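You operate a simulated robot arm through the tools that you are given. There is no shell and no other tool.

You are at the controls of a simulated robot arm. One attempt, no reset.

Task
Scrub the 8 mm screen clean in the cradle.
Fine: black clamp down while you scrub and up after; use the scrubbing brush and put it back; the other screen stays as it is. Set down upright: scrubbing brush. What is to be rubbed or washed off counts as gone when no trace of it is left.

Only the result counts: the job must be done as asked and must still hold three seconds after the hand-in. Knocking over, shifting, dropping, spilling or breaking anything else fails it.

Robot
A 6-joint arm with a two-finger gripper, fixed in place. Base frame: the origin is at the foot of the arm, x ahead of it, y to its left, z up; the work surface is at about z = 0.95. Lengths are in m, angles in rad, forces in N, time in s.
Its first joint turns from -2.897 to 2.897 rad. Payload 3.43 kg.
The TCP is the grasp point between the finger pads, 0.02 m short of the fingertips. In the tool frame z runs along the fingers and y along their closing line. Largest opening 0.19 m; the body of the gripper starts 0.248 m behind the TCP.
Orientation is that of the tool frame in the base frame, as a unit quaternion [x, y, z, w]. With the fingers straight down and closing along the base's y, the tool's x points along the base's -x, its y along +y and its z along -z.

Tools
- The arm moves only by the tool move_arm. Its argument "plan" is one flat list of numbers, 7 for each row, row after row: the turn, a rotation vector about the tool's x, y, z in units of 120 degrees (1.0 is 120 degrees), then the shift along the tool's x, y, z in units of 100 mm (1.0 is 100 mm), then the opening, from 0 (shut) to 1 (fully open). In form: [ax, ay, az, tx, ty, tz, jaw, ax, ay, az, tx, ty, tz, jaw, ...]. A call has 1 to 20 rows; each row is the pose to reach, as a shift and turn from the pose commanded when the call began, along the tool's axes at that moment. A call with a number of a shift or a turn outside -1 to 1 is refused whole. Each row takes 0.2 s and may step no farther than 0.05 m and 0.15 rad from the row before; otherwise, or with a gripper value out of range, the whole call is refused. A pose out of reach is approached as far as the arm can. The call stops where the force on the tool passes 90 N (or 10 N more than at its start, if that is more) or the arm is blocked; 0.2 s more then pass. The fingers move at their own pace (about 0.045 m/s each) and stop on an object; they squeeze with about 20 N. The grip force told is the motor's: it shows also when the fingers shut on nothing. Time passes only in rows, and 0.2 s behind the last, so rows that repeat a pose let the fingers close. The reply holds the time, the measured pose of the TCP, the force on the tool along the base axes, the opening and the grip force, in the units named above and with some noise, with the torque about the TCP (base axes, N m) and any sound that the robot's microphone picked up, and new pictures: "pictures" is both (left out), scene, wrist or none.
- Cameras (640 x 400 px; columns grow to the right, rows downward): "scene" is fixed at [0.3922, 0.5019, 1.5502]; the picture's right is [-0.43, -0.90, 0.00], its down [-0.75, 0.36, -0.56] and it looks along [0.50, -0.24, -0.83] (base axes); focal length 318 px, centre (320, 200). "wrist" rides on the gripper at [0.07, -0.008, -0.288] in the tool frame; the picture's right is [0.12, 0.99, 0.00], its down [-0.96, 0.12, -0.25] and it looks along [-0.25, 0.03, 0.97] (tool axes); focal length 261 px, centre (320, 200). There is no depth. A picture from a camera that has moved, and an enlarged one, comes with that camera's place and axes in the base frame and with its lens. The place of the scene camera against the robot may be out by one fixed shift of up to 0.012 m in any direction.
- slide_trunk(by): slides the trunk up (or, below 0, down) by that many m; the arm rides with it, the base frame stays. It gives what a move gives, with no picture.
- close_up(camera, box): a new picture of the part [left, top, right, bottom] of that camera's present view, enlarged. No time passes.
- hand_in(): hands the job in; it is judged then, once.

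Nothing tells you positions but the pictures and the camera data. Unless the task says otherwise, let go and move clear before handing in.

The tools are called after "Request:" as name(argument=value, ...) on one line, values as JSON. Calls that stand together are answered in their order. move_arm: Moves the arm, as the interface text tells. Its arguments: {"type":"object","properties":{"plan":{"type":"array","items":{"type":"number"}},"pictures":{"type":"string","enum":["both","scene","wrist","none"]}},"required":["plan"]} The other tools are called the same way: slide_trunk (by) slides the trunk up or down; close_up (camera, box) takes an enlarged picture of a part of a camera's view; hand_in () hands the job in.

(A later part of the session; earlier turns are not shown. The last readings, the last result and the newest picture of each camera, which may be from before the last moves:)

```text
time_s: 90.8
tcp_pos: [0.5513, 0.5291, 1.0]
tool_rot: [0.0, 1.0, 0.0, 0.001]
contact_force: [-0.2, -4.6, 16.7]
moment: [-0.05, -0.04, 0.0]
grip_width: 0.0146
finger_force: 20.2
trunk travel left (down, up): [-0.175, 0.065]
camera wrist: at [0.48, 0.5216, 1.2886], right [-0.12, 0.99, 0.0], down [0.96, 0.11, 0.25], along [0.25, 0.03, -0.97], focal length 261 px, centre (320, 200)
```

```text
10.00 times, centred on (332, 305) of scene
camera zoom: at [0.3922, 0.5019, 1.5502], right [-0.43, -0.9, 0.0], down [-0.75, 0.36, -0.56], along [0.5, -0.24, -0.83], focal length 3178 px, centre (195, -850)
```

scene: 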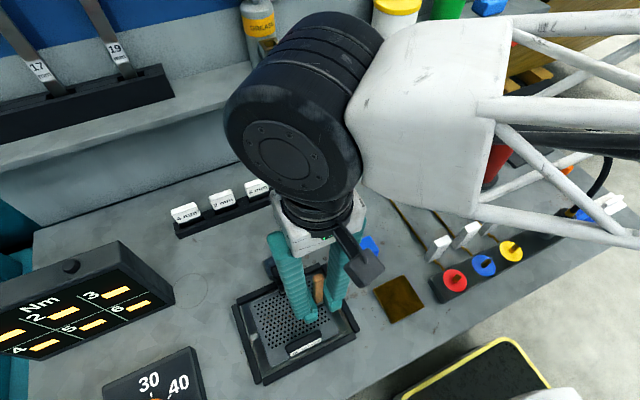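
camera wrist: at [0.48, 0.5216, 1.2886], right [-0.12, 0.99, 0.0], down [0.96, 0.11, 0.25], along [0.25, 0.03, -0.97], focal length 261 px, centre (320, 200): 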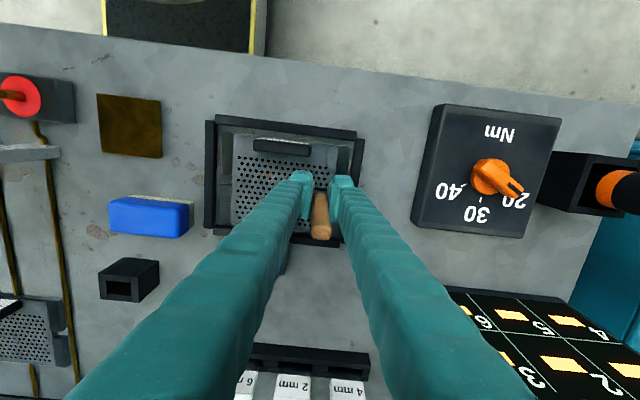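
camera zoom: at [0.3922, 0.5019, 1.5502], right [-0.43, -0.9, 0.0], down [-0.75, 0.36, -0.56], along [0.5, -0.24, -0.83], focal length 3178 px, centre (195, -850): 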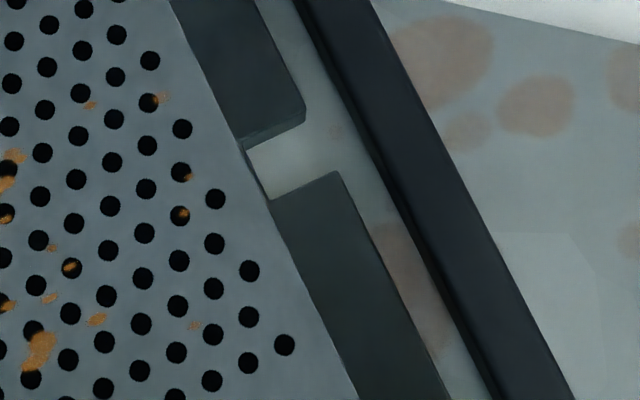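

The spots in the track are still visible after two passes, so more rubbing is likely needed. I'll do repeated short back-and-forth strokes over one area to see whether they fade.

Request:
move_arm(plan=[0, 0, 0, 0, -0.12, 0.003, 0, 0, 0, 0, 0, -0.24, 0.005, 0, 0, 0, 0, 0, -0.36, 0.008, 0, 0, 0, 0, 0, -0.24, 0.008, 0, 0, 0, 0, 0, -0.12, 0.008, 0, 0, 0, 0, 0, 0, 0.008, 0, 0, 0, 0, 0, -0.12, 0.008, 0, 0, 0, 0, 0, -0.24, 0.008, 0, 0, 0, 0, 0, -0.36, 0.008, 0, 0, 0, 0, 0, -0.24, 0.008, 0, 0, 0, 0, 0, -0.12, 0.008, 0, 0, 0, 0, 0, 0, 0.008, 0, 0, 0, 0, 0, -0.12, 0.008, 0, 0, 0, 0, 0, -0.24, 0.008, 0, 0, 0, 0, 0, -0.36, 0.008, 0, 0, 0, 0, 0, -0.48, 0.008, 0, 0, 0, 0, 0, -0.6, 0.008, 0, 0, 0, 0, 0, -0.72, 0.008, 0, 0, 0, 0, 0, -0.84, 0.008, 0, 0, 0, 0, 0, -0.96, 0.008, 0], pictures="both")

Request:
close_up(camera="scene", box=[250, 275, 345, 365])

Request:
close_up(camera="wrist", box=[320, 120, 440, 220])

```text
time_s: 95.0
tcp_pos: [0.5515, 0.433, 1.0008]
tool_rot: [0.001, 1.0, -0.001, 0.0]
contact_force: [-1.2, 0.3, 13.1]
moment: [-0.02, 0.0, 0.05]
grip_width: 0.0146
finger_force: 20.2
trunk travel left (down, up): [-0.175, 0.065]
camera wrist: at [0.4818, 0.4258, 1.2885], right [-0.12, 0.99, 0.0], down [0.96, 0.11, 0.25], along [0.25, 0.03, -0.97], focal length 261 px, centre (320, 200)
```

scene: 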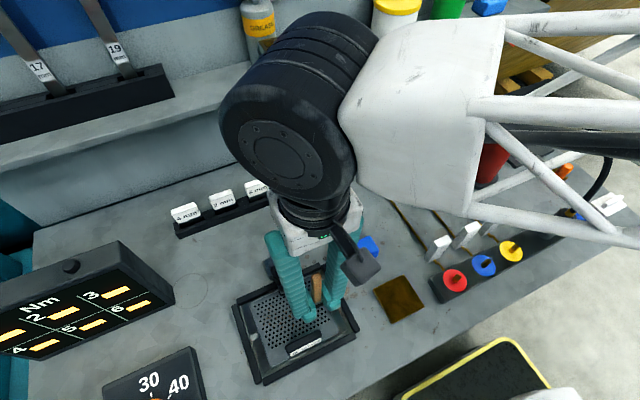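
wrist: 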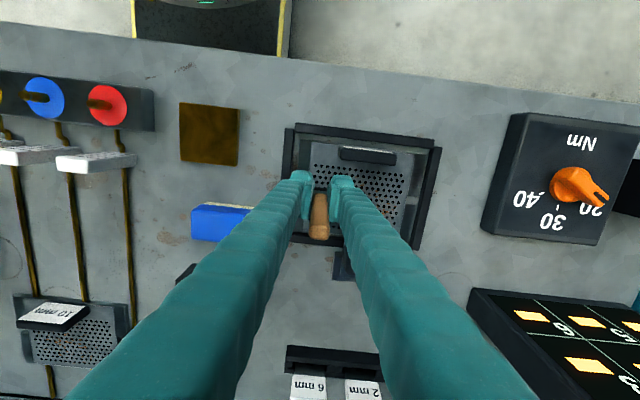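

```text
4.44 times, centred on (298, 320) of scene
camera zoom: at [0.3922, 0.5019, 1.5502], right [-0.43, -0.9, 0.0], down [-0.75, 0.36, -0.56], along [0.5, -0.24, -0.83], focal length 1412 px, centre (420, -333)
```

zoom: 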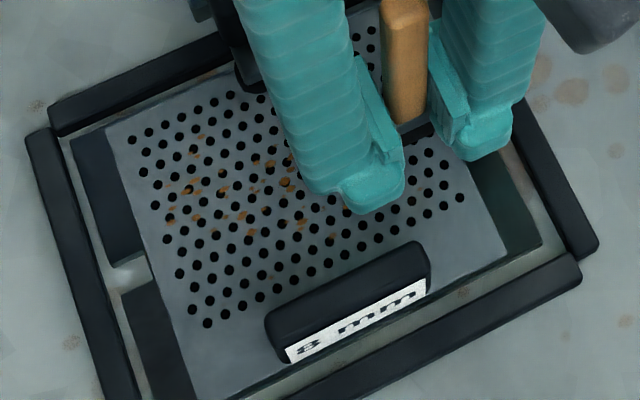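

```text
4.00 times, centred on (380, 170) of wrist
camera zoom: at [0.4818, 0.4258, 1.2885], right [-0.12, 0.99, 0.0], down [0.96, 0.11, 0.25], along [0.25, 0.03, -0.97], focal length 1043 px, centre (80, 320)
```

zoom: 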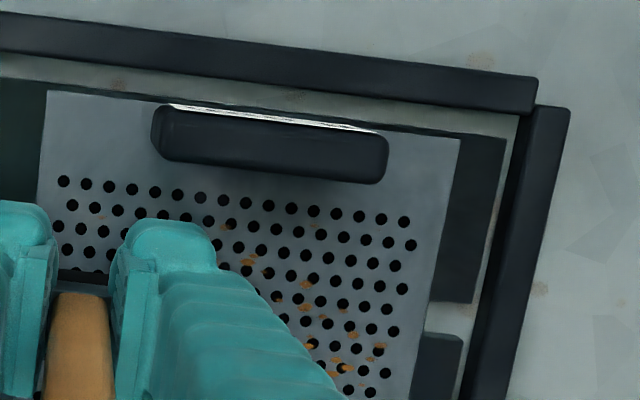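

Request:
close_up(camera="scene", box=[255, 295, 315, 345])

Request:
close_up(camera="wrist", box=[365, 160, 415, 220])

```text
8.00 times, centred on (285, 320) of scene
camera zoom: at [0.3922, 0.5019, 1.5502], right [-0.43, -0.9, 0.0], down [-0.75, 0.36, -0.56], along [0.5, -0.24, -0.83], focal length 2542 px, centre (600, -760)
```

zoom: 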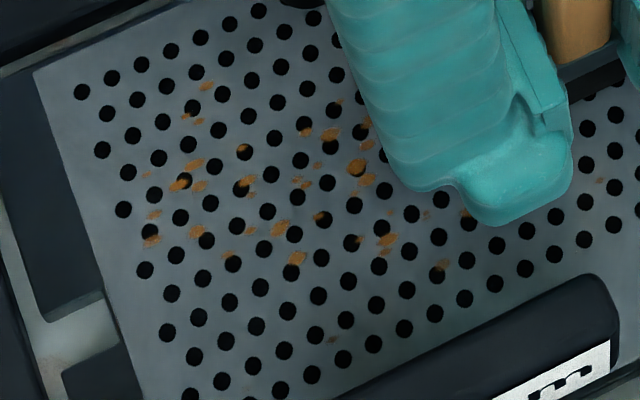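

```text
6.67 times, centred on (390, 190) of wrist
camera zoom: at [0.4818, 0.4258, 1.2885], right [-0.12, 0.99, 0.0], down [0.96, 0.11, 0.25], along [0.25, 0.03, -0.97], focal length 1738 px, centre (-147, 267)
```

zoom: 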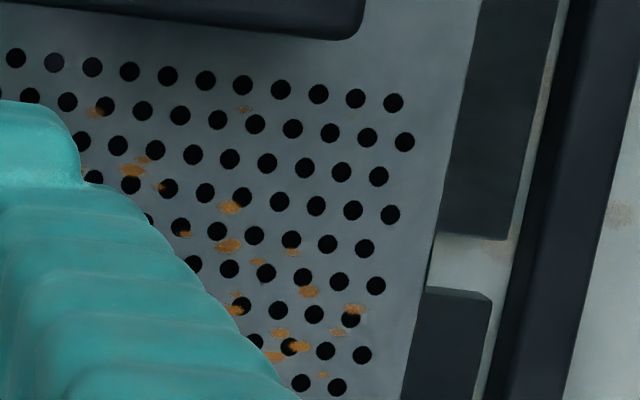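

Still no visible change after several passes. I'll test with faster, firmer strokes over the full track length to learn what removes the dirt.

Request:
move_arm(plan=[0, 0, 0, 0, 0.25, 0.003, 0, 0, 0, 0, 0, 0.5, 0.005, 0, 0, 0, 0, 0, 0.75, 0.005, 0, 0, 0, 0, 0, 1.0, 0.005, 0, 0, 0, 0, 0, 0.75, 0.005, 0, 0, 0, 0, 0, 0.5, 0.005, 0, 0, 0, 0, 0, 0.25, 0.005, 0, 0, 0, 0, 0, 0, 0.005, 0, 0, 0, 0, 0, 0.25, 0.006, 0, 0, 0, 0, 0, 0.5, 0.006, 0, 0, 0, 0, 0, 0.75, 0.006, 0, 0, 0, 0, 0, 1.0, 0.006, 0, 0, 0, 0, 0, 0.75, 0.006, 0, 0, 0, 0, 0, 0.5, 0.006, 0, 0, 0, 0, 0, 0.25, 0.006, 0, 0, 0, 0, 0, 0, 0.006, 0], pictures="none")

Request:
close_up(camera="scene", box=[255, 295, 315, 345])

Request:
close_up(camera="wrist", box=[365, 160, 415, 220])

```text
time_s: 98.4
tcp_pos: [0.5512, 0.434, 0.9986]
tool_rot: [0.0, 1.0, 0.0, 0.002]
contact_force: [-1.9, 11.1, 59.4]
moment: [0.21, -0.05, 0.0]
grip_width: 0.0146
finger_force: 19.6
trunk travel left (down, up): [-0.175, 0.065]
```

```text
8.00 times, centred on (285, 320) of scene
camera zoom: at [0.3922, 0.5019, 1.5502], right [-0.43, -0.9, 0.0], down [-0.75, 0.36, -0.56], along [0.5, -0.24, -0.83], focal length 2542 px, centre (600, -760)
```

zoom: 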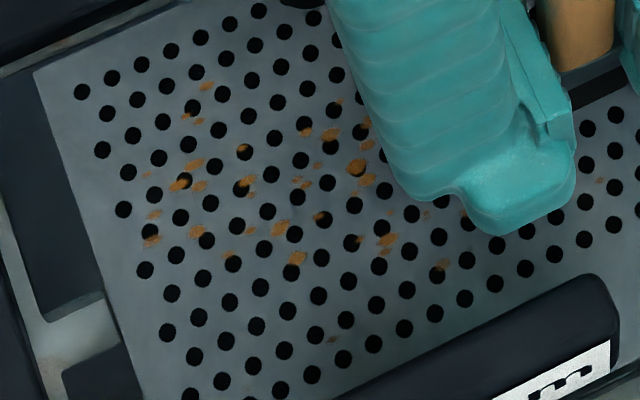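

```text
6.67 times, centred on (390, 190) of wrist
camera zoom: at [0.4791, 0.4249, 1.2876], right [-0.12, 0.99, 0.0], down [0.96, 0.12, 0.25], along [0.25, 0.03, -0.97], focal length 1738 px, centre (-147, 267)
```

zoom: 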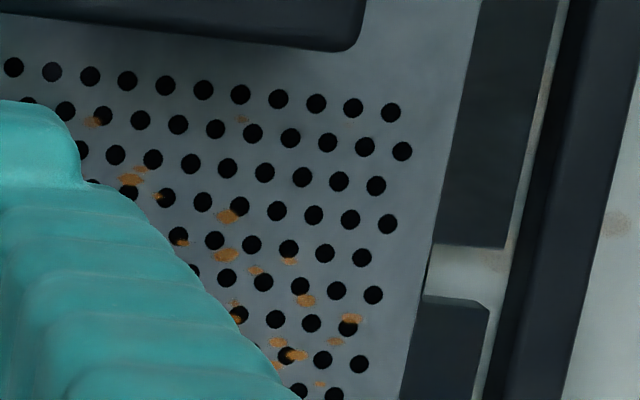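

Even with firm contact over ten passes nothing changes, so either the clamp isn't fully down or this isn't the tool that cleans. I lift the brush and inspect the clamp and the blue block closely.

Request:
move_arm(plan=[0, 0, 0, 0, 0, -0.1, 0, 0, 0, 0, 0, 0, -0.4, 0, 0, 0, 0, 0, -0.1, -0.8, 0, 0, 0, 0, -0.2, -0.4, -1.0, 0, 0, 0, 0, -0.5, -0.7, -1.0, 0, 0, 0, 0, -0.9, -0.9, -1.0, 0, 0, 0, 0, -0.9, -0.9, -1.0, 0], pictures="both")

Request:
close_up(camera="scene", box=[260, 250, 310, 300])

Request:
close_up(camera="wrist", box=[320, 80, 480, 200])

Request:
close_up(camera="scene", box=[250, 270, 345, 365])

Request:
close_up(camera="wrist", box=[240, 100, 320, 160])

```text
time_s: 100.0
tcp_pos: [0.6397, 0.3462, 1.0975]
tool_rot: [0.0, 1.0, 0.0, 0.0]
contact_force: [0.2, -0.2, -0.7]
moment: [0.01, 0.01, 0.01]
grip_width: 0.0145
finger_force: 19.4
trunk travel left (down, up): [-0.175, 0.065]
camera wrist: at [0.5698, 0.3377, 1.3854], right [-0.12, 0.99, 0.0], down [0.96, 0.12, 0.25], along [0.25, 0.03, -0.97], focal length 261 px, centre (320, 200)
```

scene: 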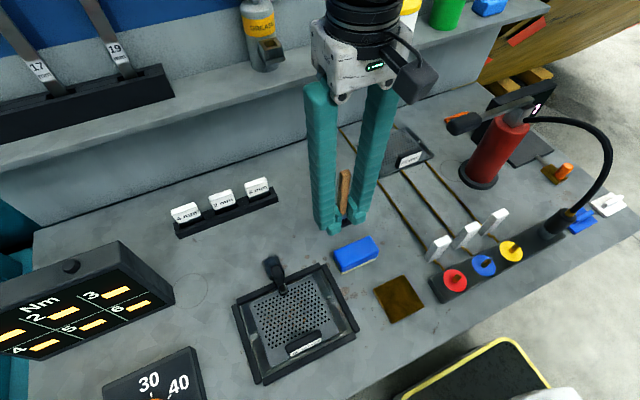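
wrist: 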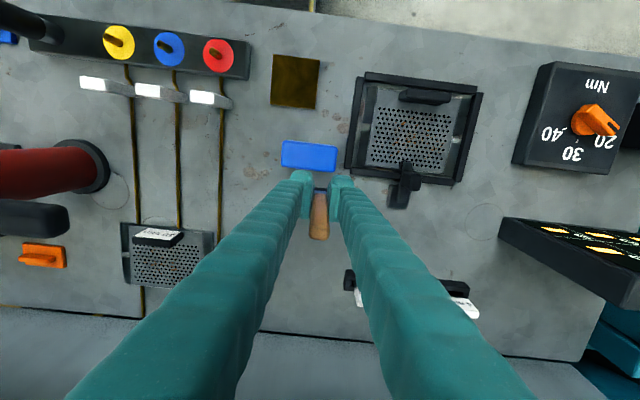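

```text
8.00 times, centred on (285, 275) of scene
camera zoom: at [0.3922, 0.5019, 1.5502], right [-0.43, -0.9, 0.0], down [-0.75, 0.36, -0.56], along [0.5, -0.24, -0.83], focal length 2542 px, centre (600, -400)
```

zoom: 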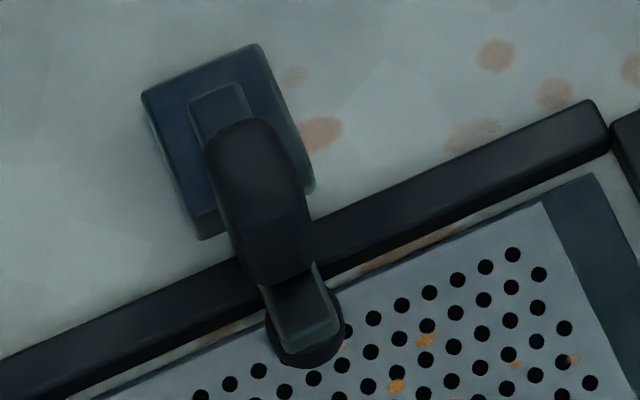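

```text
3.33 times, centred on (400, 140) of wrist
camera zoom: at [0.5698, 0.3377, 1.3854], right [-0.12, 0.99, 0.0], down [0.96, 0.12, 0.25], along [0.25, 0.03, -0.97], focal length 869 px, centre (53, 400)
```

zoom: 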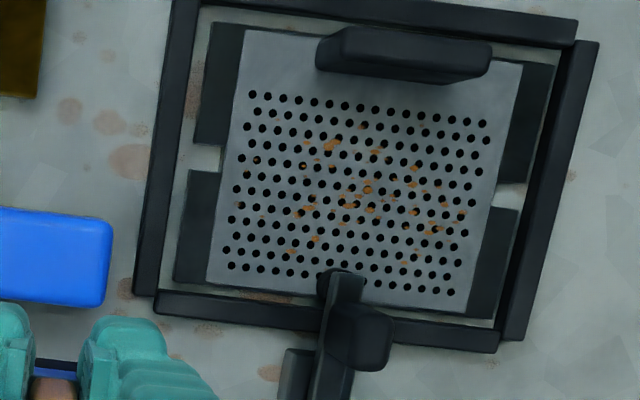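

```text
4.21 times, centred on (298, 318) of scene
camera zoom: at [0.3922, 0.5019, 1.5502], right [-0.43, -0.9, 0.0], down [-0.75, 0.36, -0.56], along [0.5, -0.24, -0.83], focal length 1338 px, centre (415, -295)
```

zoom: 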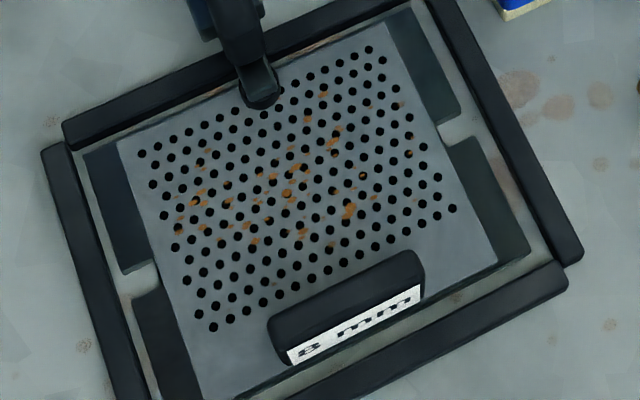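

```text
6.67 times, centred on (280, 130) of wrist
camera zoom: at [0.5698, 0.3377, 1.3854], right [-0.12, 0.99, 0.0], down [0.96, 0.12, 0.25], along [0.25, 0.03, -0.97], focal length 1738 px, centre (587, 667)
```

zoom: 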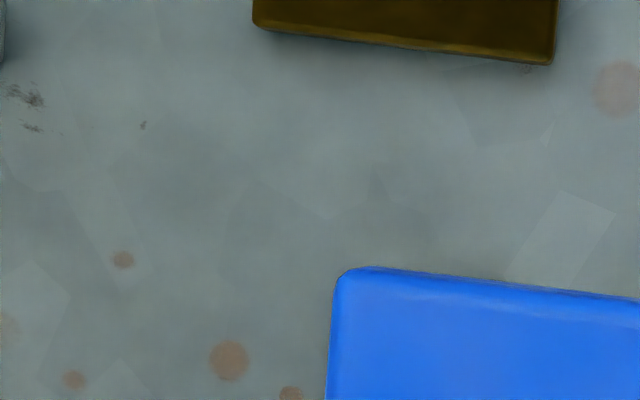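

The clamp pad sits firmly on the plate, and all spots are unchanged, so this brush evidently isn't the cleaning tool; the blue block with the cream bristle layer lying next to the cradle must be the scrubbing brush. First I'll put this one back exactly as it was. Checking how it sits in the grip.

Request:
close_up(camera="scene", box=[310, 155, 380, 240])

Request:
close_up(camera="wrist", box=[285, 150, 355, 250])

Request:
close_up(camera="scene", box=[325, 225, 390, 280])

```text
4.71 times, centred on (345, 198) of scene
camera zoom: at [0.3922, 0.5019, 1.5502], right [-0.43, -0.9, 0.0], down [-0.75, 0.36, -0.56], along [0.5, -0.24, -0.83], focal length 1496 px, centre (202, 212)
```

zoom: 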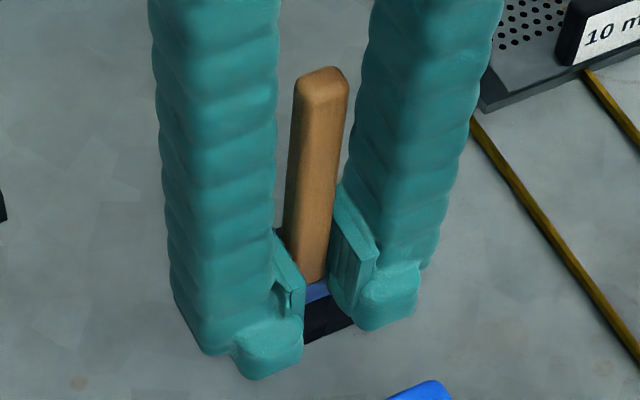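

```text
4.00 times, centred on (320, 200) of wrist
camera zoom: at [0.5698, 0.3377, 1.3854], right [-0.12, 0.99, 0.0], down [0.96, 0.12, 0.25], along [0.25, 0.03, -0.97], focal length 1043 px, centre (320, 200)
```

zoom: 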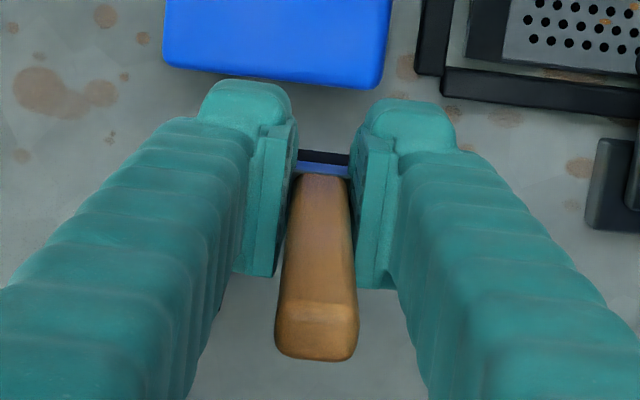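

```text
7.27 times, centred on (358, 252) of scene
camera zoom: at [0.3922, 0.5019, 1.5502], right [-0.43, -0.9, 0.0], down [-0.75, 0.36, -0.56], along [0.5, -0.24, -0.83], focal length 2311 px, centre (47, -182)
```

zoom: 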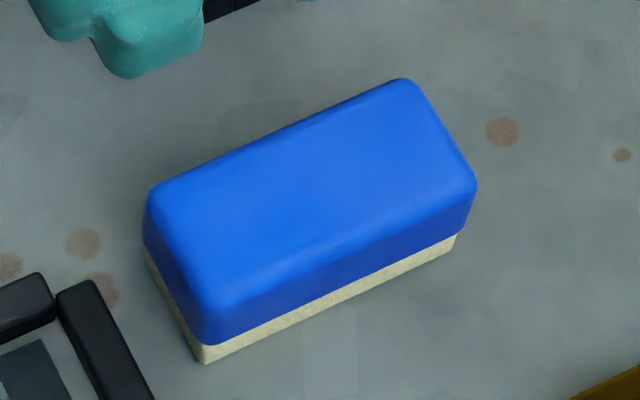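

One more thought: no "click" was ever reported from the clamp, so it may be resting on the plate without being locked. I'll put the brush back in its holder first, then press the clamp firmly. Moving over the holder now.

Request:
move_arm(plan=[0, 0, 0, -0.2, -0.2, -0.1, 0, 0, 0, 0, -0.4, -0.4, -0.1, 0, 0, 0, 0, -0.58, -0.52, -0.1, 0, 0, 0, 0, -0.58, -0.52, -0.1, 0, 0, 0, 0, -0.58, -0.52, -0.1, 0], pictures="both")

Request:
close_up(camera="scene", box=[310, 130, 400, 235])

Request:
close_up(camera="wrist", box=[280, 140, 360, 220])

```text
time_s: 101.2
tcp_pos: [0.6987, 0.2924, 1.1066]
tool_rot: [0.001, 1.0, -0.001, 0.0]
contact_force: [0.1, 0.6, -0.3]
moment: [-0.01, -0.01, 0.03]
grip_width: 0.0146
finger_force: 19.5
trunk travel left (down, up): [-0.175, 0.065]
camera wrist: at [0.6284, 0.285, 1.3944], right [-0.12, 0.99, 0.0], down [0.96, 0.12, 0.25], along [0.25, 0.03, -0.97], focal length 261 px, centre (320, 200)
```

scene: 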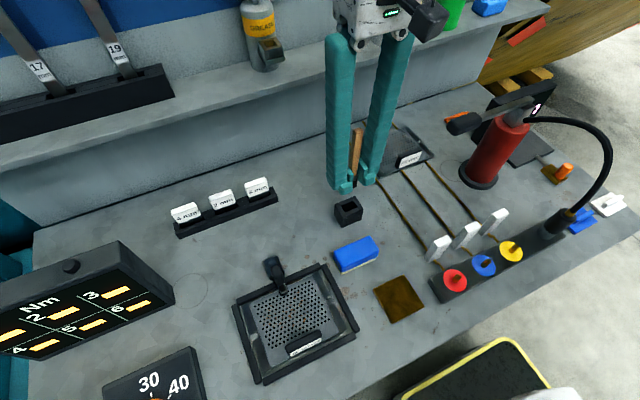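
wrist: 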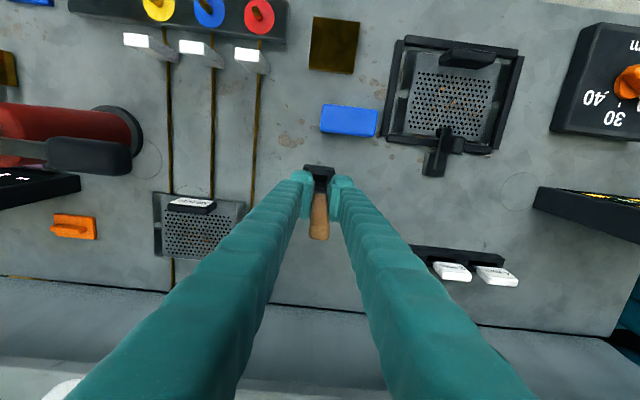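

```text
3.81 times, centred on (355, 182) of scene
camera zoom: at [0.3922, 0.5019, 1.5502], right [-0.43, -0.9, 0.0], down [-0.75, 0.36, -0.56], along [0.5, -0.24, -0.83], focal length 1211 px, centre (187, 267)
```

zoom: 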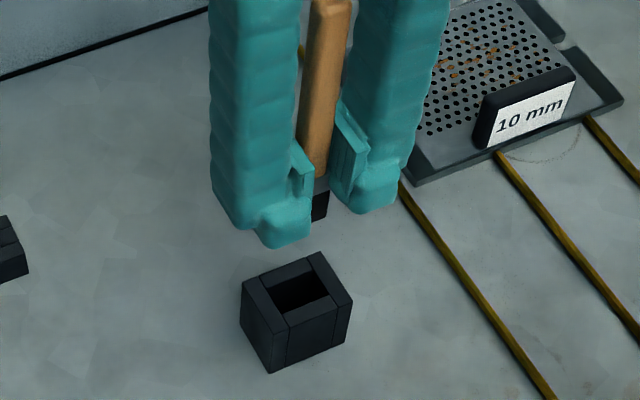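

```text
5.00 times, centred on (320, 180) of wrist
camera zoom: at [0.6284, 0.285, 1.3944], right [-0.12, 0.99, 0.0], down [0.96, 0.12, 0.25], along [0.25, 0.03, -0.97], focal length 1303 px, centre (320, 300)
```

zoom: 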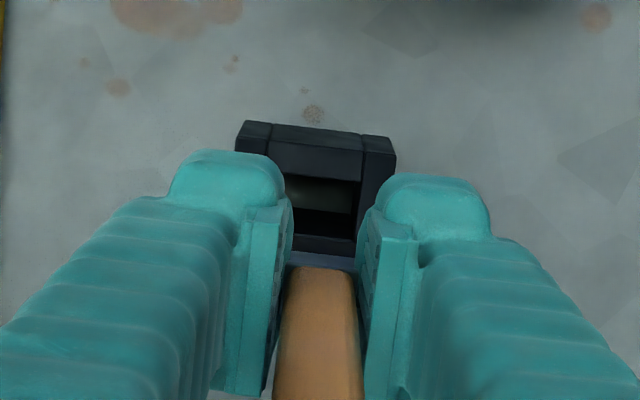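

Aligned over the holder's opening. Lowering the head into it, checking force on the way.

Request:
move_arm(plan=[0, 0, 0, 0, 0, 0.3, 0, 0, 0, 0, 0, 0, 0.6, 0, 0, 0, 0, 0, 0, 0.72, 0, 0, 0, 0, 0, 0, 0.78, 0, 0, 0, 0, 0, 0, 0.84, 0, 0, 0, 0, 0, 0, 0.84, 0], pictures="both")

Request:
close_up(camera="scene", box=[310, 130, 400, 235])

Request:
close_up(camera="wrist", box=[280, 140, 360, 220])

```text
time_s: 102.6
tcp_pos: [0.7002, 0.2921, 1.0231]
tool_rot: [0.001, 1.0, 0.0, 0.0]
contact_force: [0.4, 0.0, -0.3]
moment: [-0.01, -0.04, 0.02]
grip_width: 0.0143
finger_force: 19.8
trunk travel left (down, up): [-0.175, 0.065]
camera wrist: at [0.6291, 0.2847, 1.3109], right [-0.12, 0.99, 0.0], down [0.96, 0.12, 0.25], along [0.25, 0.03, -0.97], focal length 261 px, centre (320, 200)
```

scene: 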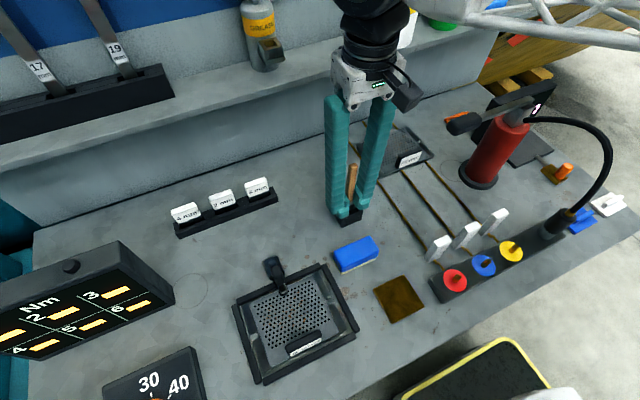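
wrist: 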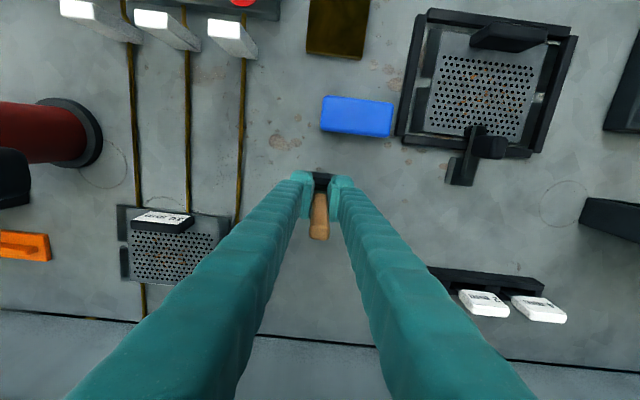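

```text
3.81 times, centred on (355, 182) of scene
camera zoom: at [0.3922, 0.5019, 1.5502], right [-0.43, -0.9, 0.0], down [-0.75, 0.36, -0.56], along [0.5, -0.24, -0.83], focal length 1211 px, centre (187, 267)
```

zoom: 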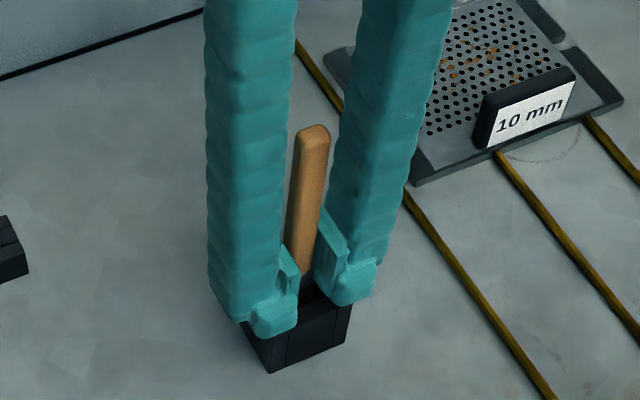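

```text
5.00 times, centred on (320, 180) of wrist
camera zoom: at [0.6291, 0.2847, 1.3109], right [-0.12, 0.99, 0.0], down [0.96, 0.12, 0.25], along [0.25, 0.03, -0.97], focal length 1303 px, centre (320, 300)
```

zoom: 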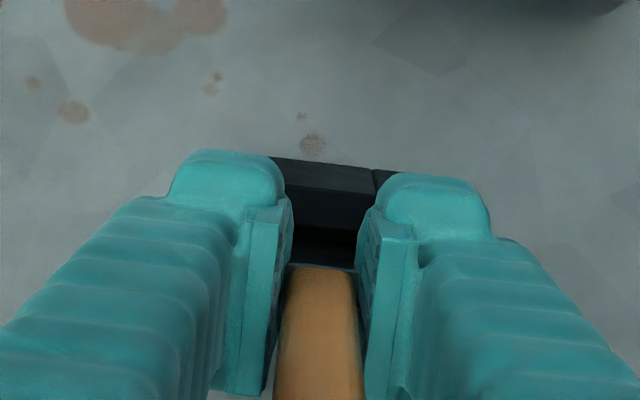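

No contact; the head is entering the hole. A little further until the fingertips are just above the rim.

Request:
move_arm(plan=[0, 0, 0, 0, 0, 0.03, 0, 0, 0, 0, 0, 0, 0.06, 0, 0, 0, 0, 0, 0, 0.08, 0, 0, 0, 0, 0, 0, 0.08, 0], pictures="none")

Request:
move_arm(plan=[0, 0, 0, 0, 0, 0.02, 0, 0, 0, 0, 0, 0, 0.03, 0, 0, 0, 0, 0, 0, 0.03, 0], pictures="none")

Request:
close_up(camera="scene", box=[325, 175, 375, 230])

```text
time_s: 103.6
tcp_pos: [0.6989, 0.2922, 1.0166]
tool_rot: [0.0, 1.0, 0.0, 0.0]
contact_force: [-0.3, -0.2, 0.1]
moment: [0.01, 0.03, 0.03]
grip_width: 0.0144
finger_force: 19.9
trunk travel left (down, up): [-0.175, 0.065]
```

```text
time_s: 104.4
tcp_pos: [0.6989, 0.2914, 1.0151]
tool_rot: [0.001, 1.0, 0.0, 0.001]
contact_force: [4.8, 4.5, 17.6]
moment: [0.03, -0.04, -0.08]
grip_width: 0.0145
finger_force: 20.2
trunk travel left (down, up): [-0.175, 0.065]
```

```text
7.27 times, centred on (350, 202) of scene
camera zoom: at [0.3922, 0.5019, 1.5502], right [-0.43, -0.9, 0.0], down [-0.75, 0.36, -0.56], along [0.5, -0.24, -0.83], focal length 2311 px, centre (102, 182)
```

zoom: 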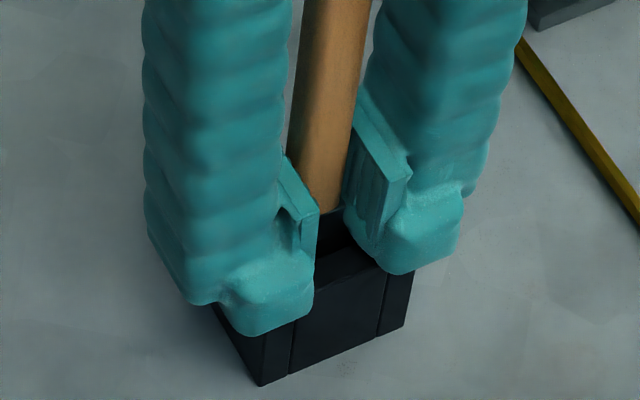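

The toes touch the rim. I back off 1.5 mm and ease the jaws open gradually so the brush settles down inside the holder.

Request:
move_arm(plan=[0, 0, 0, 0, 0, -0.015, 0, 0, 0, 0, 0, 0, -0.015, 0.07, 0, 0, 0, 0, 0, -0.015, 0.074, 0, 0, 0, 0, 0, -0.015, 0.076, 0, 0, 0, 0, 0, -0.015, 0.077, 0, 0, 0, 0, 0, -0.015, 0.078, 0, 0, 0, 0, 0, -0.015, 0.08, 0, 0, 0, 0, 0, -0.015, 0.083, 0], pictures="none")

Request:
close_up(camera="scene", box=[325, 155, 375, 230])

```text
refused: plan must hold 7 numbers for each row
```

```text
5.33 times, centred on (350, 192) of scene
camera zoom: at [0.3922, 0.5019, 1.5502], right [-0.43, -0.9, 0.0], down [-0.75, 0.36, -0.56], along [0.5, -0.24, -0.83], focal length 1695 px, centre (160, 240)
```

zoom: 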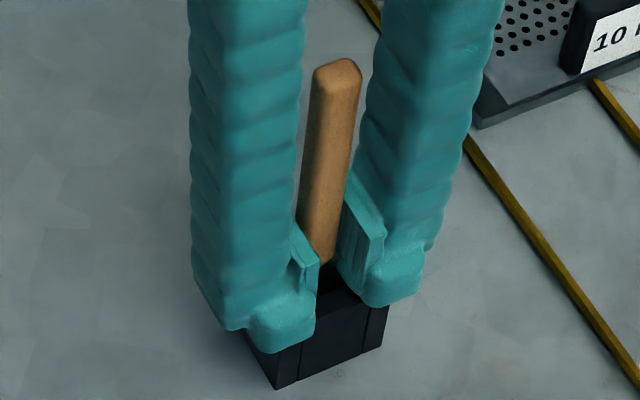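

The plan had a stray number; sending it again correctly.

Request:
move_arm(plan=[0, 0, 0, 0, 0, -0.015, 0, 0, 0, 0, 0, 0, -0.015, 0.07, 0, 0, 0, 0, 0, -0.015, 0.074, 0, 0, 0, 0, 0, -0.015, 0.076, 0, 0, 0, 0, 0, -0.015, 0.077, 0, 0, 0, 0, 0, -0.015, 0.078, 0, 0, 0, 0, 0, -0.015, 0.08, 0, 0, 0, 0, 0, -0.015, 0.083], pictures="none")

Request:
close_up(camera="scene", box=[325, 155, 375, 230])

```text
time_s: 106.2
tcp_pos: [0.6995, 0.2933, 1.0141]
tool_rot: [-0.001, 1.0, 0.0, 0.0]
contact_force: [0.6, -0.9, 0.0]
moment: [0.01, -0.02, 0.0]
grip_width: 0.016
finger_force: 0.7
trunk travel left (down, up): [-0.175, 0.065]
```

```text
5.33 times, centred on (350, 192) of scene
camera zoom: at [0.3922, 0.5019, 1.5502], right [-0.43, -0.9, 0.0], down [-0.75, 0.36, -0.56], along [0.5, -0.24, -0.83], focal length 1695 px, centre (160, 240)
```

zoom: 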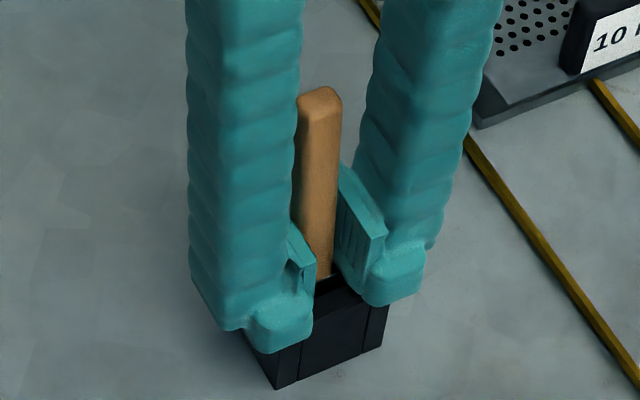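

The brush slid down into the holder. Opening a bit more and raising the hand clear.

Request:
move_arm(plan=[0, 0, 0, 0, 0, 0, 0.1, 0, 0, 0, 0, 0, 0, 0.14, 0, 0, 0, 0, 0, -0.1, 0.17, 0, 0, 0, 0, 0, -0.3, 0.2, 0, 0, 0, 0, 0, -0.55, 0.25, 0, 0, 0, 0, 0, -0.8, 0.25, 0, 0, 0, 0, 0, -1.0, 0.25, 0, 0, 0, 0, 0, -1.0, 0.25], pictures="both")

Request:
close_up(camera="scene", box=[325, 165, 373, 235])

Request:
close_up(camera="wrist", box=[280, 140, 360, 220])

```text
time_s: 108.0
tcp_pos: [0.7006, 0.2929, 1.1162]
tool_rot: [-0.001, 1.0, 0.001, 0.0]
contact_force: [-0.3, -0.1, -0.6]
moment: [0.01, -0.05, -0.01]
grip_width: 0.0475
finger_force: 0.0
trunk travel left (down, up): [-0.175, 0.065]
camera wrist: at [0.6296, 0.2851, 1.4032], right [-0.12, 0.99, 0.0], down [0.96, 0.12, 0.25], along [0.25, 0.03, -0.97], focal length 261 px, centre (320, 200)
```

scene: 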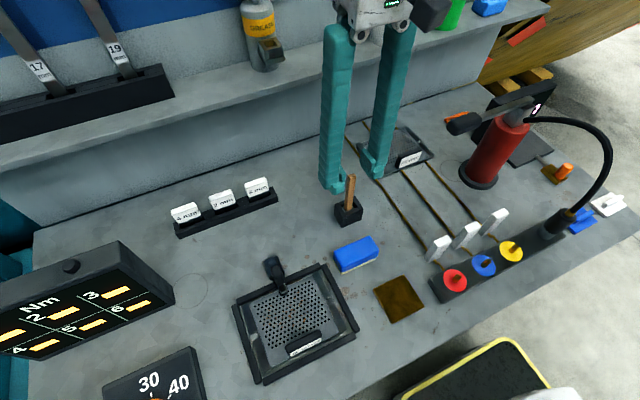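
wrist: 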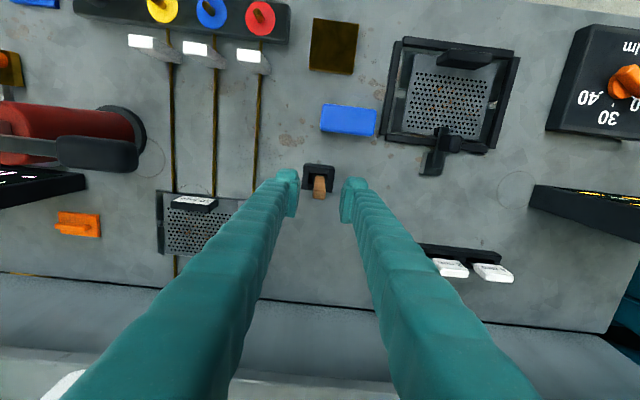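

```text
5.71 times, centred on (349, 200) of scene
camera zoom: at [0.3922, 0.5019, 1.5502], right [-0.43, -0.9, 0.0], down [-0.75, 0.36, -0.56], along [0.5, -0.24, -0.83], focal length 1816 px, centre (154, 200)
```

zoom: 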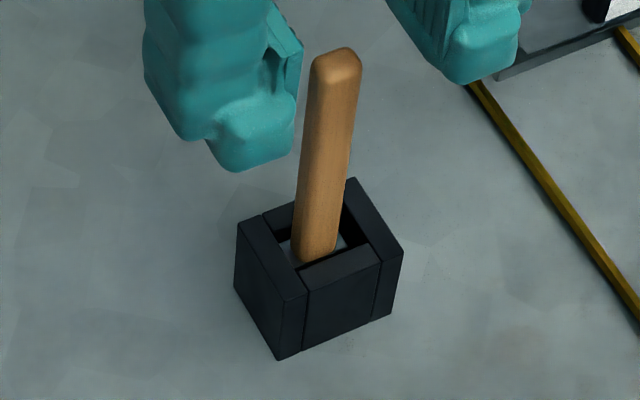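

```text
5.00 times, centred on (320, 180) of wrist
camera zoom: at [0.6296, 0.2851, 1.4032], right [-0.12, 0.99, 0.0], down [0.96, 0.12, 0.25], along [0.25, 0.03, -0.97], focal length 1303 px, centre (320, 300)
```

zoom: 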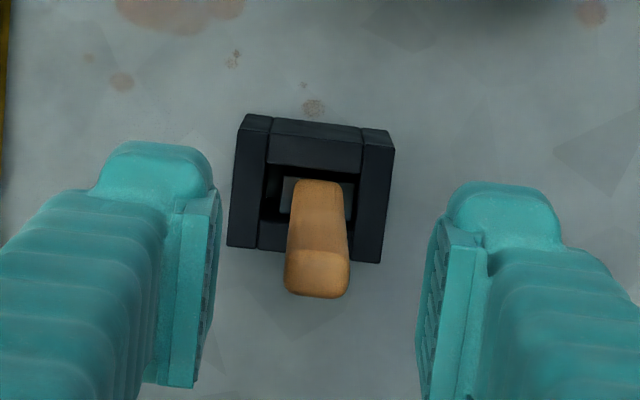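

The brush is standing back in its holder. Now I go over the clamp with closed fingers and press its handle firmly down, listening for a click.

Request:
move_arm(plan=[0, 0, 0, 0.1, 0.25, -0.1, 0.1, 0, 0, 0, 0.2, 0.5, -0.1, 0, 0, 0, 0, 0.3, 0.75, -0.1, 0, 0, 0, 0, 0.4, 1.0, -0.1, 0, 0, 0, 0, 0.4, 1.0, -0.1, 0], pictures="none")

Request:
move_arm(plan=[0, 0, 0, 0.15, 0.3, 0, 0, 0, 0, 0, 0.3, 0.6, 0, 0, 0, 0, 0, 0.39, 0.87, 0, 0, 0, 0, 0, 0.39, 0.87, 0.3, 0, 0, 0, 0, 0.39, 0.87, 0.5, 0, 0, 0, 0, 0.39, 0.87, 0.62, 0, 0, 0, 0, 0.39, 0.87, 0.62, 0], pictures="both")

Request:
close_up(camera="wrist", box=[260, 130, 400, 240])

Request:
close_up(camera="scene", box=[240, 230, 330, 310])

```text
time_s: 109.2
tcp_pos: [0.6585, 0.3935, 1.1253]
tool_rot: [0.0, 1.0, 0.0, 0.0]
contact_force: [1.1, 0.2, -0.9]
moment: [-0.01, 0.01, 0.01]
grip_width: 0.0001
finger_force: 19.9
trunk travel left (down, up): [-0.175, 0.065]
```

```text
time_s: 110.8
tcp_pos: [0.6212, 0.4801, 1.0635]
tool_rot: [0.0, 1.0, 0.001, -0.001]
contact_force: [0.7, -0.1, 0.6]
moment: [0.01, 0.02, 0.01]
grip_width: 0.0
finger_force: 19.6
trunk travel left (down, up): [-0.175, 0.065]
camera wrist: at [0.5508, 0.472, 1.3515], right [-0.12, 0.99, 0.0], down [0.96, 0.12, 0.25], along [0.25, 0.03, -0.97], focal length 261 px, centre (320, 200)
```

scene: 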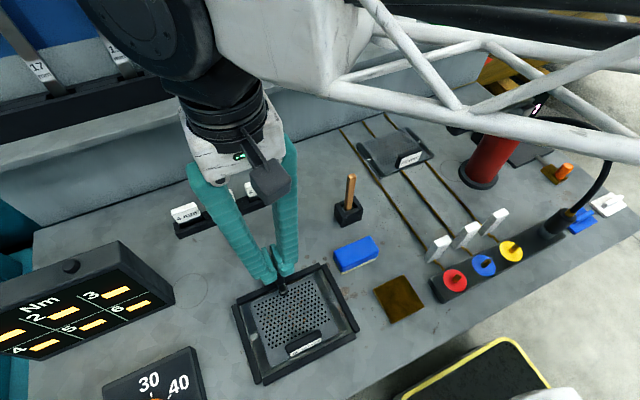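
wrist: 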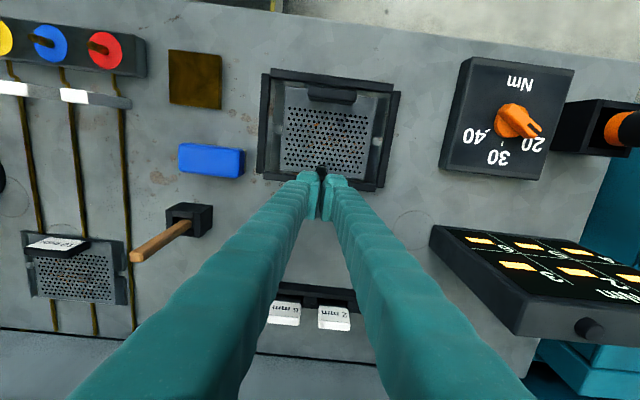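

```text
3.64 times, centred on (330, 185) of wrist
camera zoom: at [0.5508, 0.472, 1.3515], right [-0.12, 0.99, 0.0], down [0.96, 0.12, 0.25], along [0.25, 0.03, -0.97], focal length 948 px, centre (284, 254)
```

zoom: 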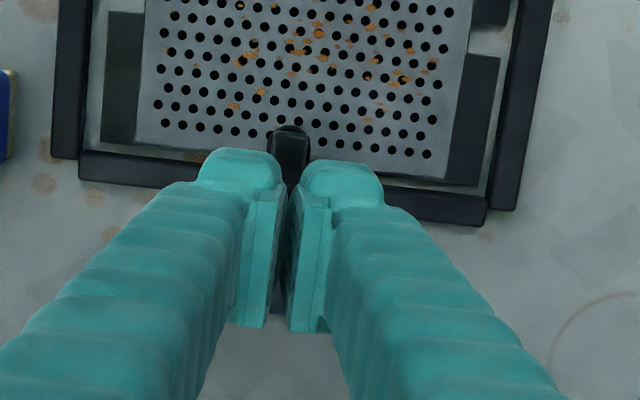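

```text
5.00 times, centred on (285, 270) of scene
camera zoom: at [0.3922, 0.5019, 1.5502], right [-0.43, -0.9, 0.0], down [-0.75, 0.36, -0.56], along [0.5, -0.24, -0.83], focal length 1589 px, centre (495, -150)
```

zoom: 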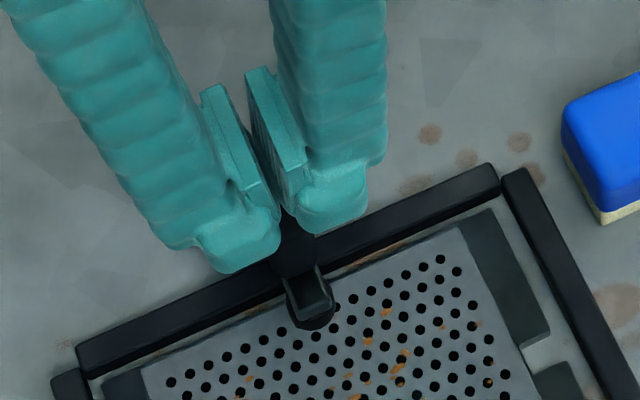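

Positioned above the handle. Pressing down step by step.

Request:
move_arm(plan=[0, 0, 0, 0, 0, 0.05, 0, 0, 0, 0, 0, 0, 0.1, 0, 0, 0, 0, 0, 0, 0.14, 0], pictures="none")

Request:
move_arm(plan=[0, 0, 0, 0, 0, 0.02, 0, 0, 0, 0, 0, 0, 0.04, 0, 0, 0, 0, 0, 0, 0.06, 0, 0, 0, 0, 0, 0, 0.06, 0], pictures="none")

```text
time_s: 111.6
tcp_pos: [0.6215, 0.4797, 1.05]
tool_rot: [0.0, 1.0, 0.0, 0.0]
contact_force: [0.2, 0.2, -0.5]
moment: [0.03, -0.01, 0.0]
grip_width: 0.0
finger_force: 19.7
trunk travel left (down, up): [-0.175, 0.065]
```

```text
time_s: 112.6
tcp_pos: [0.6205, 0.4811, 1.0431]
tool_rot: [0.0, 1.0, 0.001, 0.0]
contact_force: [-0.2, 0.5, 0.6]
moment: [0.0, -0.02, -0.01]
grip_width: 0.0001
finger_force: 19.9
trunk travel left (down, up): [-0.175, 0.065]
```

Request:
move_arm(plan=[0, 0, 0, 0, 0, 0.02, 0, 0, 0, 0, 0, 0, 0.04, 0, 0, 0, 0, 0, 0, 0.06, 0, 0, 0, 0, 0, 0, 0.06, 0], pictures="none")

Request:
move_arm(plan=[0, 0, 0, 0, 0, 0.015, 0, 0, 0, 0, 0, 0, 0.03, 0, 0, 0, 0, 0, 0, 0.03, 0], pictures="none")

```text
time_s: 113.6
tcp_pos: [0.6202, 0.4794, 1.0427]
tool_rot: [0.0, 1.0, 0.003, 0.004]
contact_force: [9.8, 4.8, 82.3]
moment: [-0.36, -0.48, 0.02]
grip_width: 0.0062
finger_force: 34.6
trunk travel left (down, up): [-0.175, 0.065]
```

```text
time_s: 113.9
tcp_pos: [0.6208, 0.4805, 1.043]
tool_rot: [0.0, 1.0, 0.003, 0.004]
contact_force: [-7.3, -8.5, 40.1]
moment: [-0.45, 0.09, 0.25]
grip_width: 0.0061
finger_force: 34.3
trunk travel left (down, up): [-0.175, 0.065]
stopped in row 1: the force on the tool passed its limit at 97 N (the readings are from after the stop); the commanded pose is now the measured one
```

The clamp took nearly 100 N without moving or clicking, so it's fully down. I lift off and check it, then turn to the blue block.

Request:
move_arm(plan=[0, 0, 0, 0, 0, -0.1, 0, 0, 0, 0, 0, 0, -0.3, 0, 0, 0, 0, -0.1, 0, -0.6, 0.1, 0, 0, 0, -0.4, -0.1, -0.8, 0.2, 0, 0, 0, -0.7, -0.2, -0.8, 0.27, 0, 0, 0, -0.7, -0.2, -0.8, 0.27], pictures="both")

Request:
close_up(camera="wrist", box=[270, 40, 420, 180])

Request:
close_up(camera="scene", box=[240, 240, 370, 380])

Request:
close_up(camera="wrist", box=[180, 80, 260, 140])

```text
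time_s: 115.3
tcp_pos: [0.6905, 0.4636, 1.1188]
tool_rot: [0.001, 1.0, 0.002, 0.003]
contact_force: [0.7, -1.2, -0.5]
moment: [-0.03, 0.02, 0.01]
grip_width: 0.0513
finger_force: 0.0
trunk travel left (down, up): [-0.175, 0.065]
camera wrist: at [0.6183, 0.4531, 1.4071], right [-0.12, 0.99, 0.0], down [0.96, 0.11, 0.25], along [0.25, 0.03, -0.97], focal length 261 px, centre (320, 200)
```

scene: 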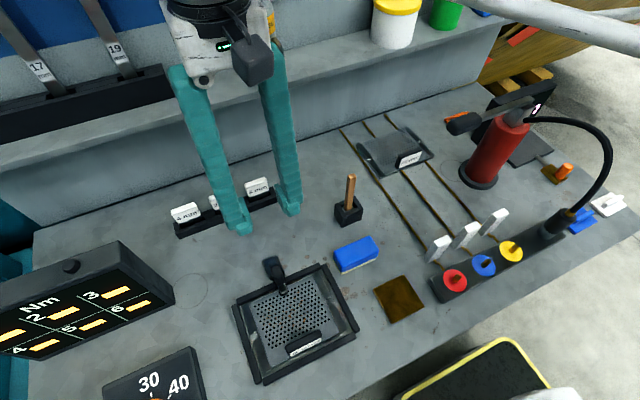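
wrist: 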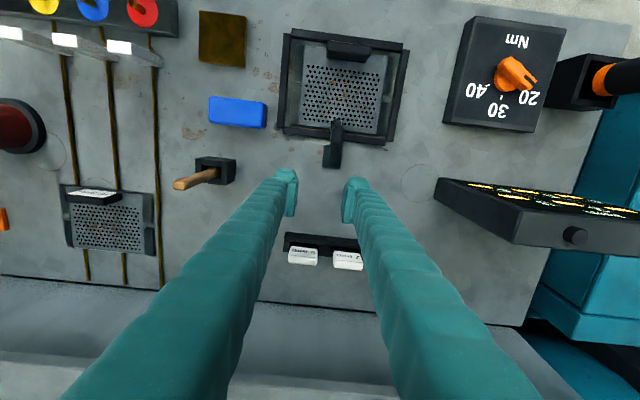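

```text
2.86 times, centred on (345, 110) of wrist
camera zoom: at [0.6183, 0.4531, 1.4071], right [-0.12, 0.99, 0.0], down [0.96, 0.11, 0.25], along [0.25, 0.03, -0.97], focal length 745 px, centre (249, 457)
```

zoom: 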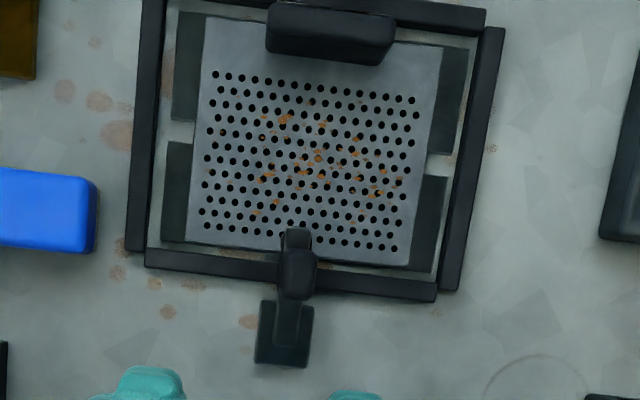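

```text
2.86 times, centred on (305, 310) of scene
camera zoom: at [0.3922, 0.5019, 1.5502], right [-0.43, -0.9, 0.0], down [-0.75, 0.36, -0.56], along [0.5, -0.24, -0.83], focal length 908 px, centre (363, -114)
```

zoom: 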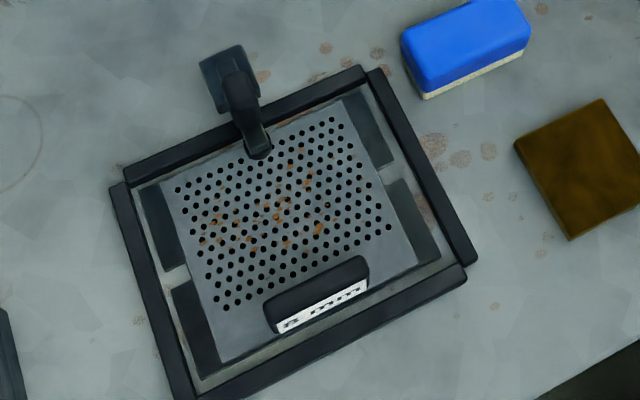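

```text
6.67 times, centred on (220, 110) of wrist
camera zoom: at [0.6183, 0.4531, 1.4071], right [-0.12, 0.99, 0.0], down [0.96, 0.11, 0.25], along [0.25, 0.03, -0.97], focal length 1738 px, centre (987, 800)
```

zoom: 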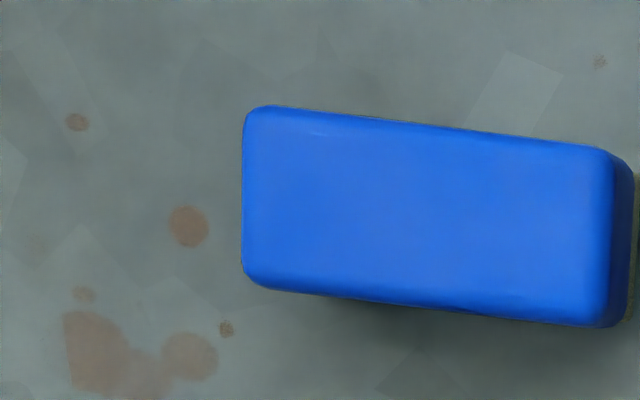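

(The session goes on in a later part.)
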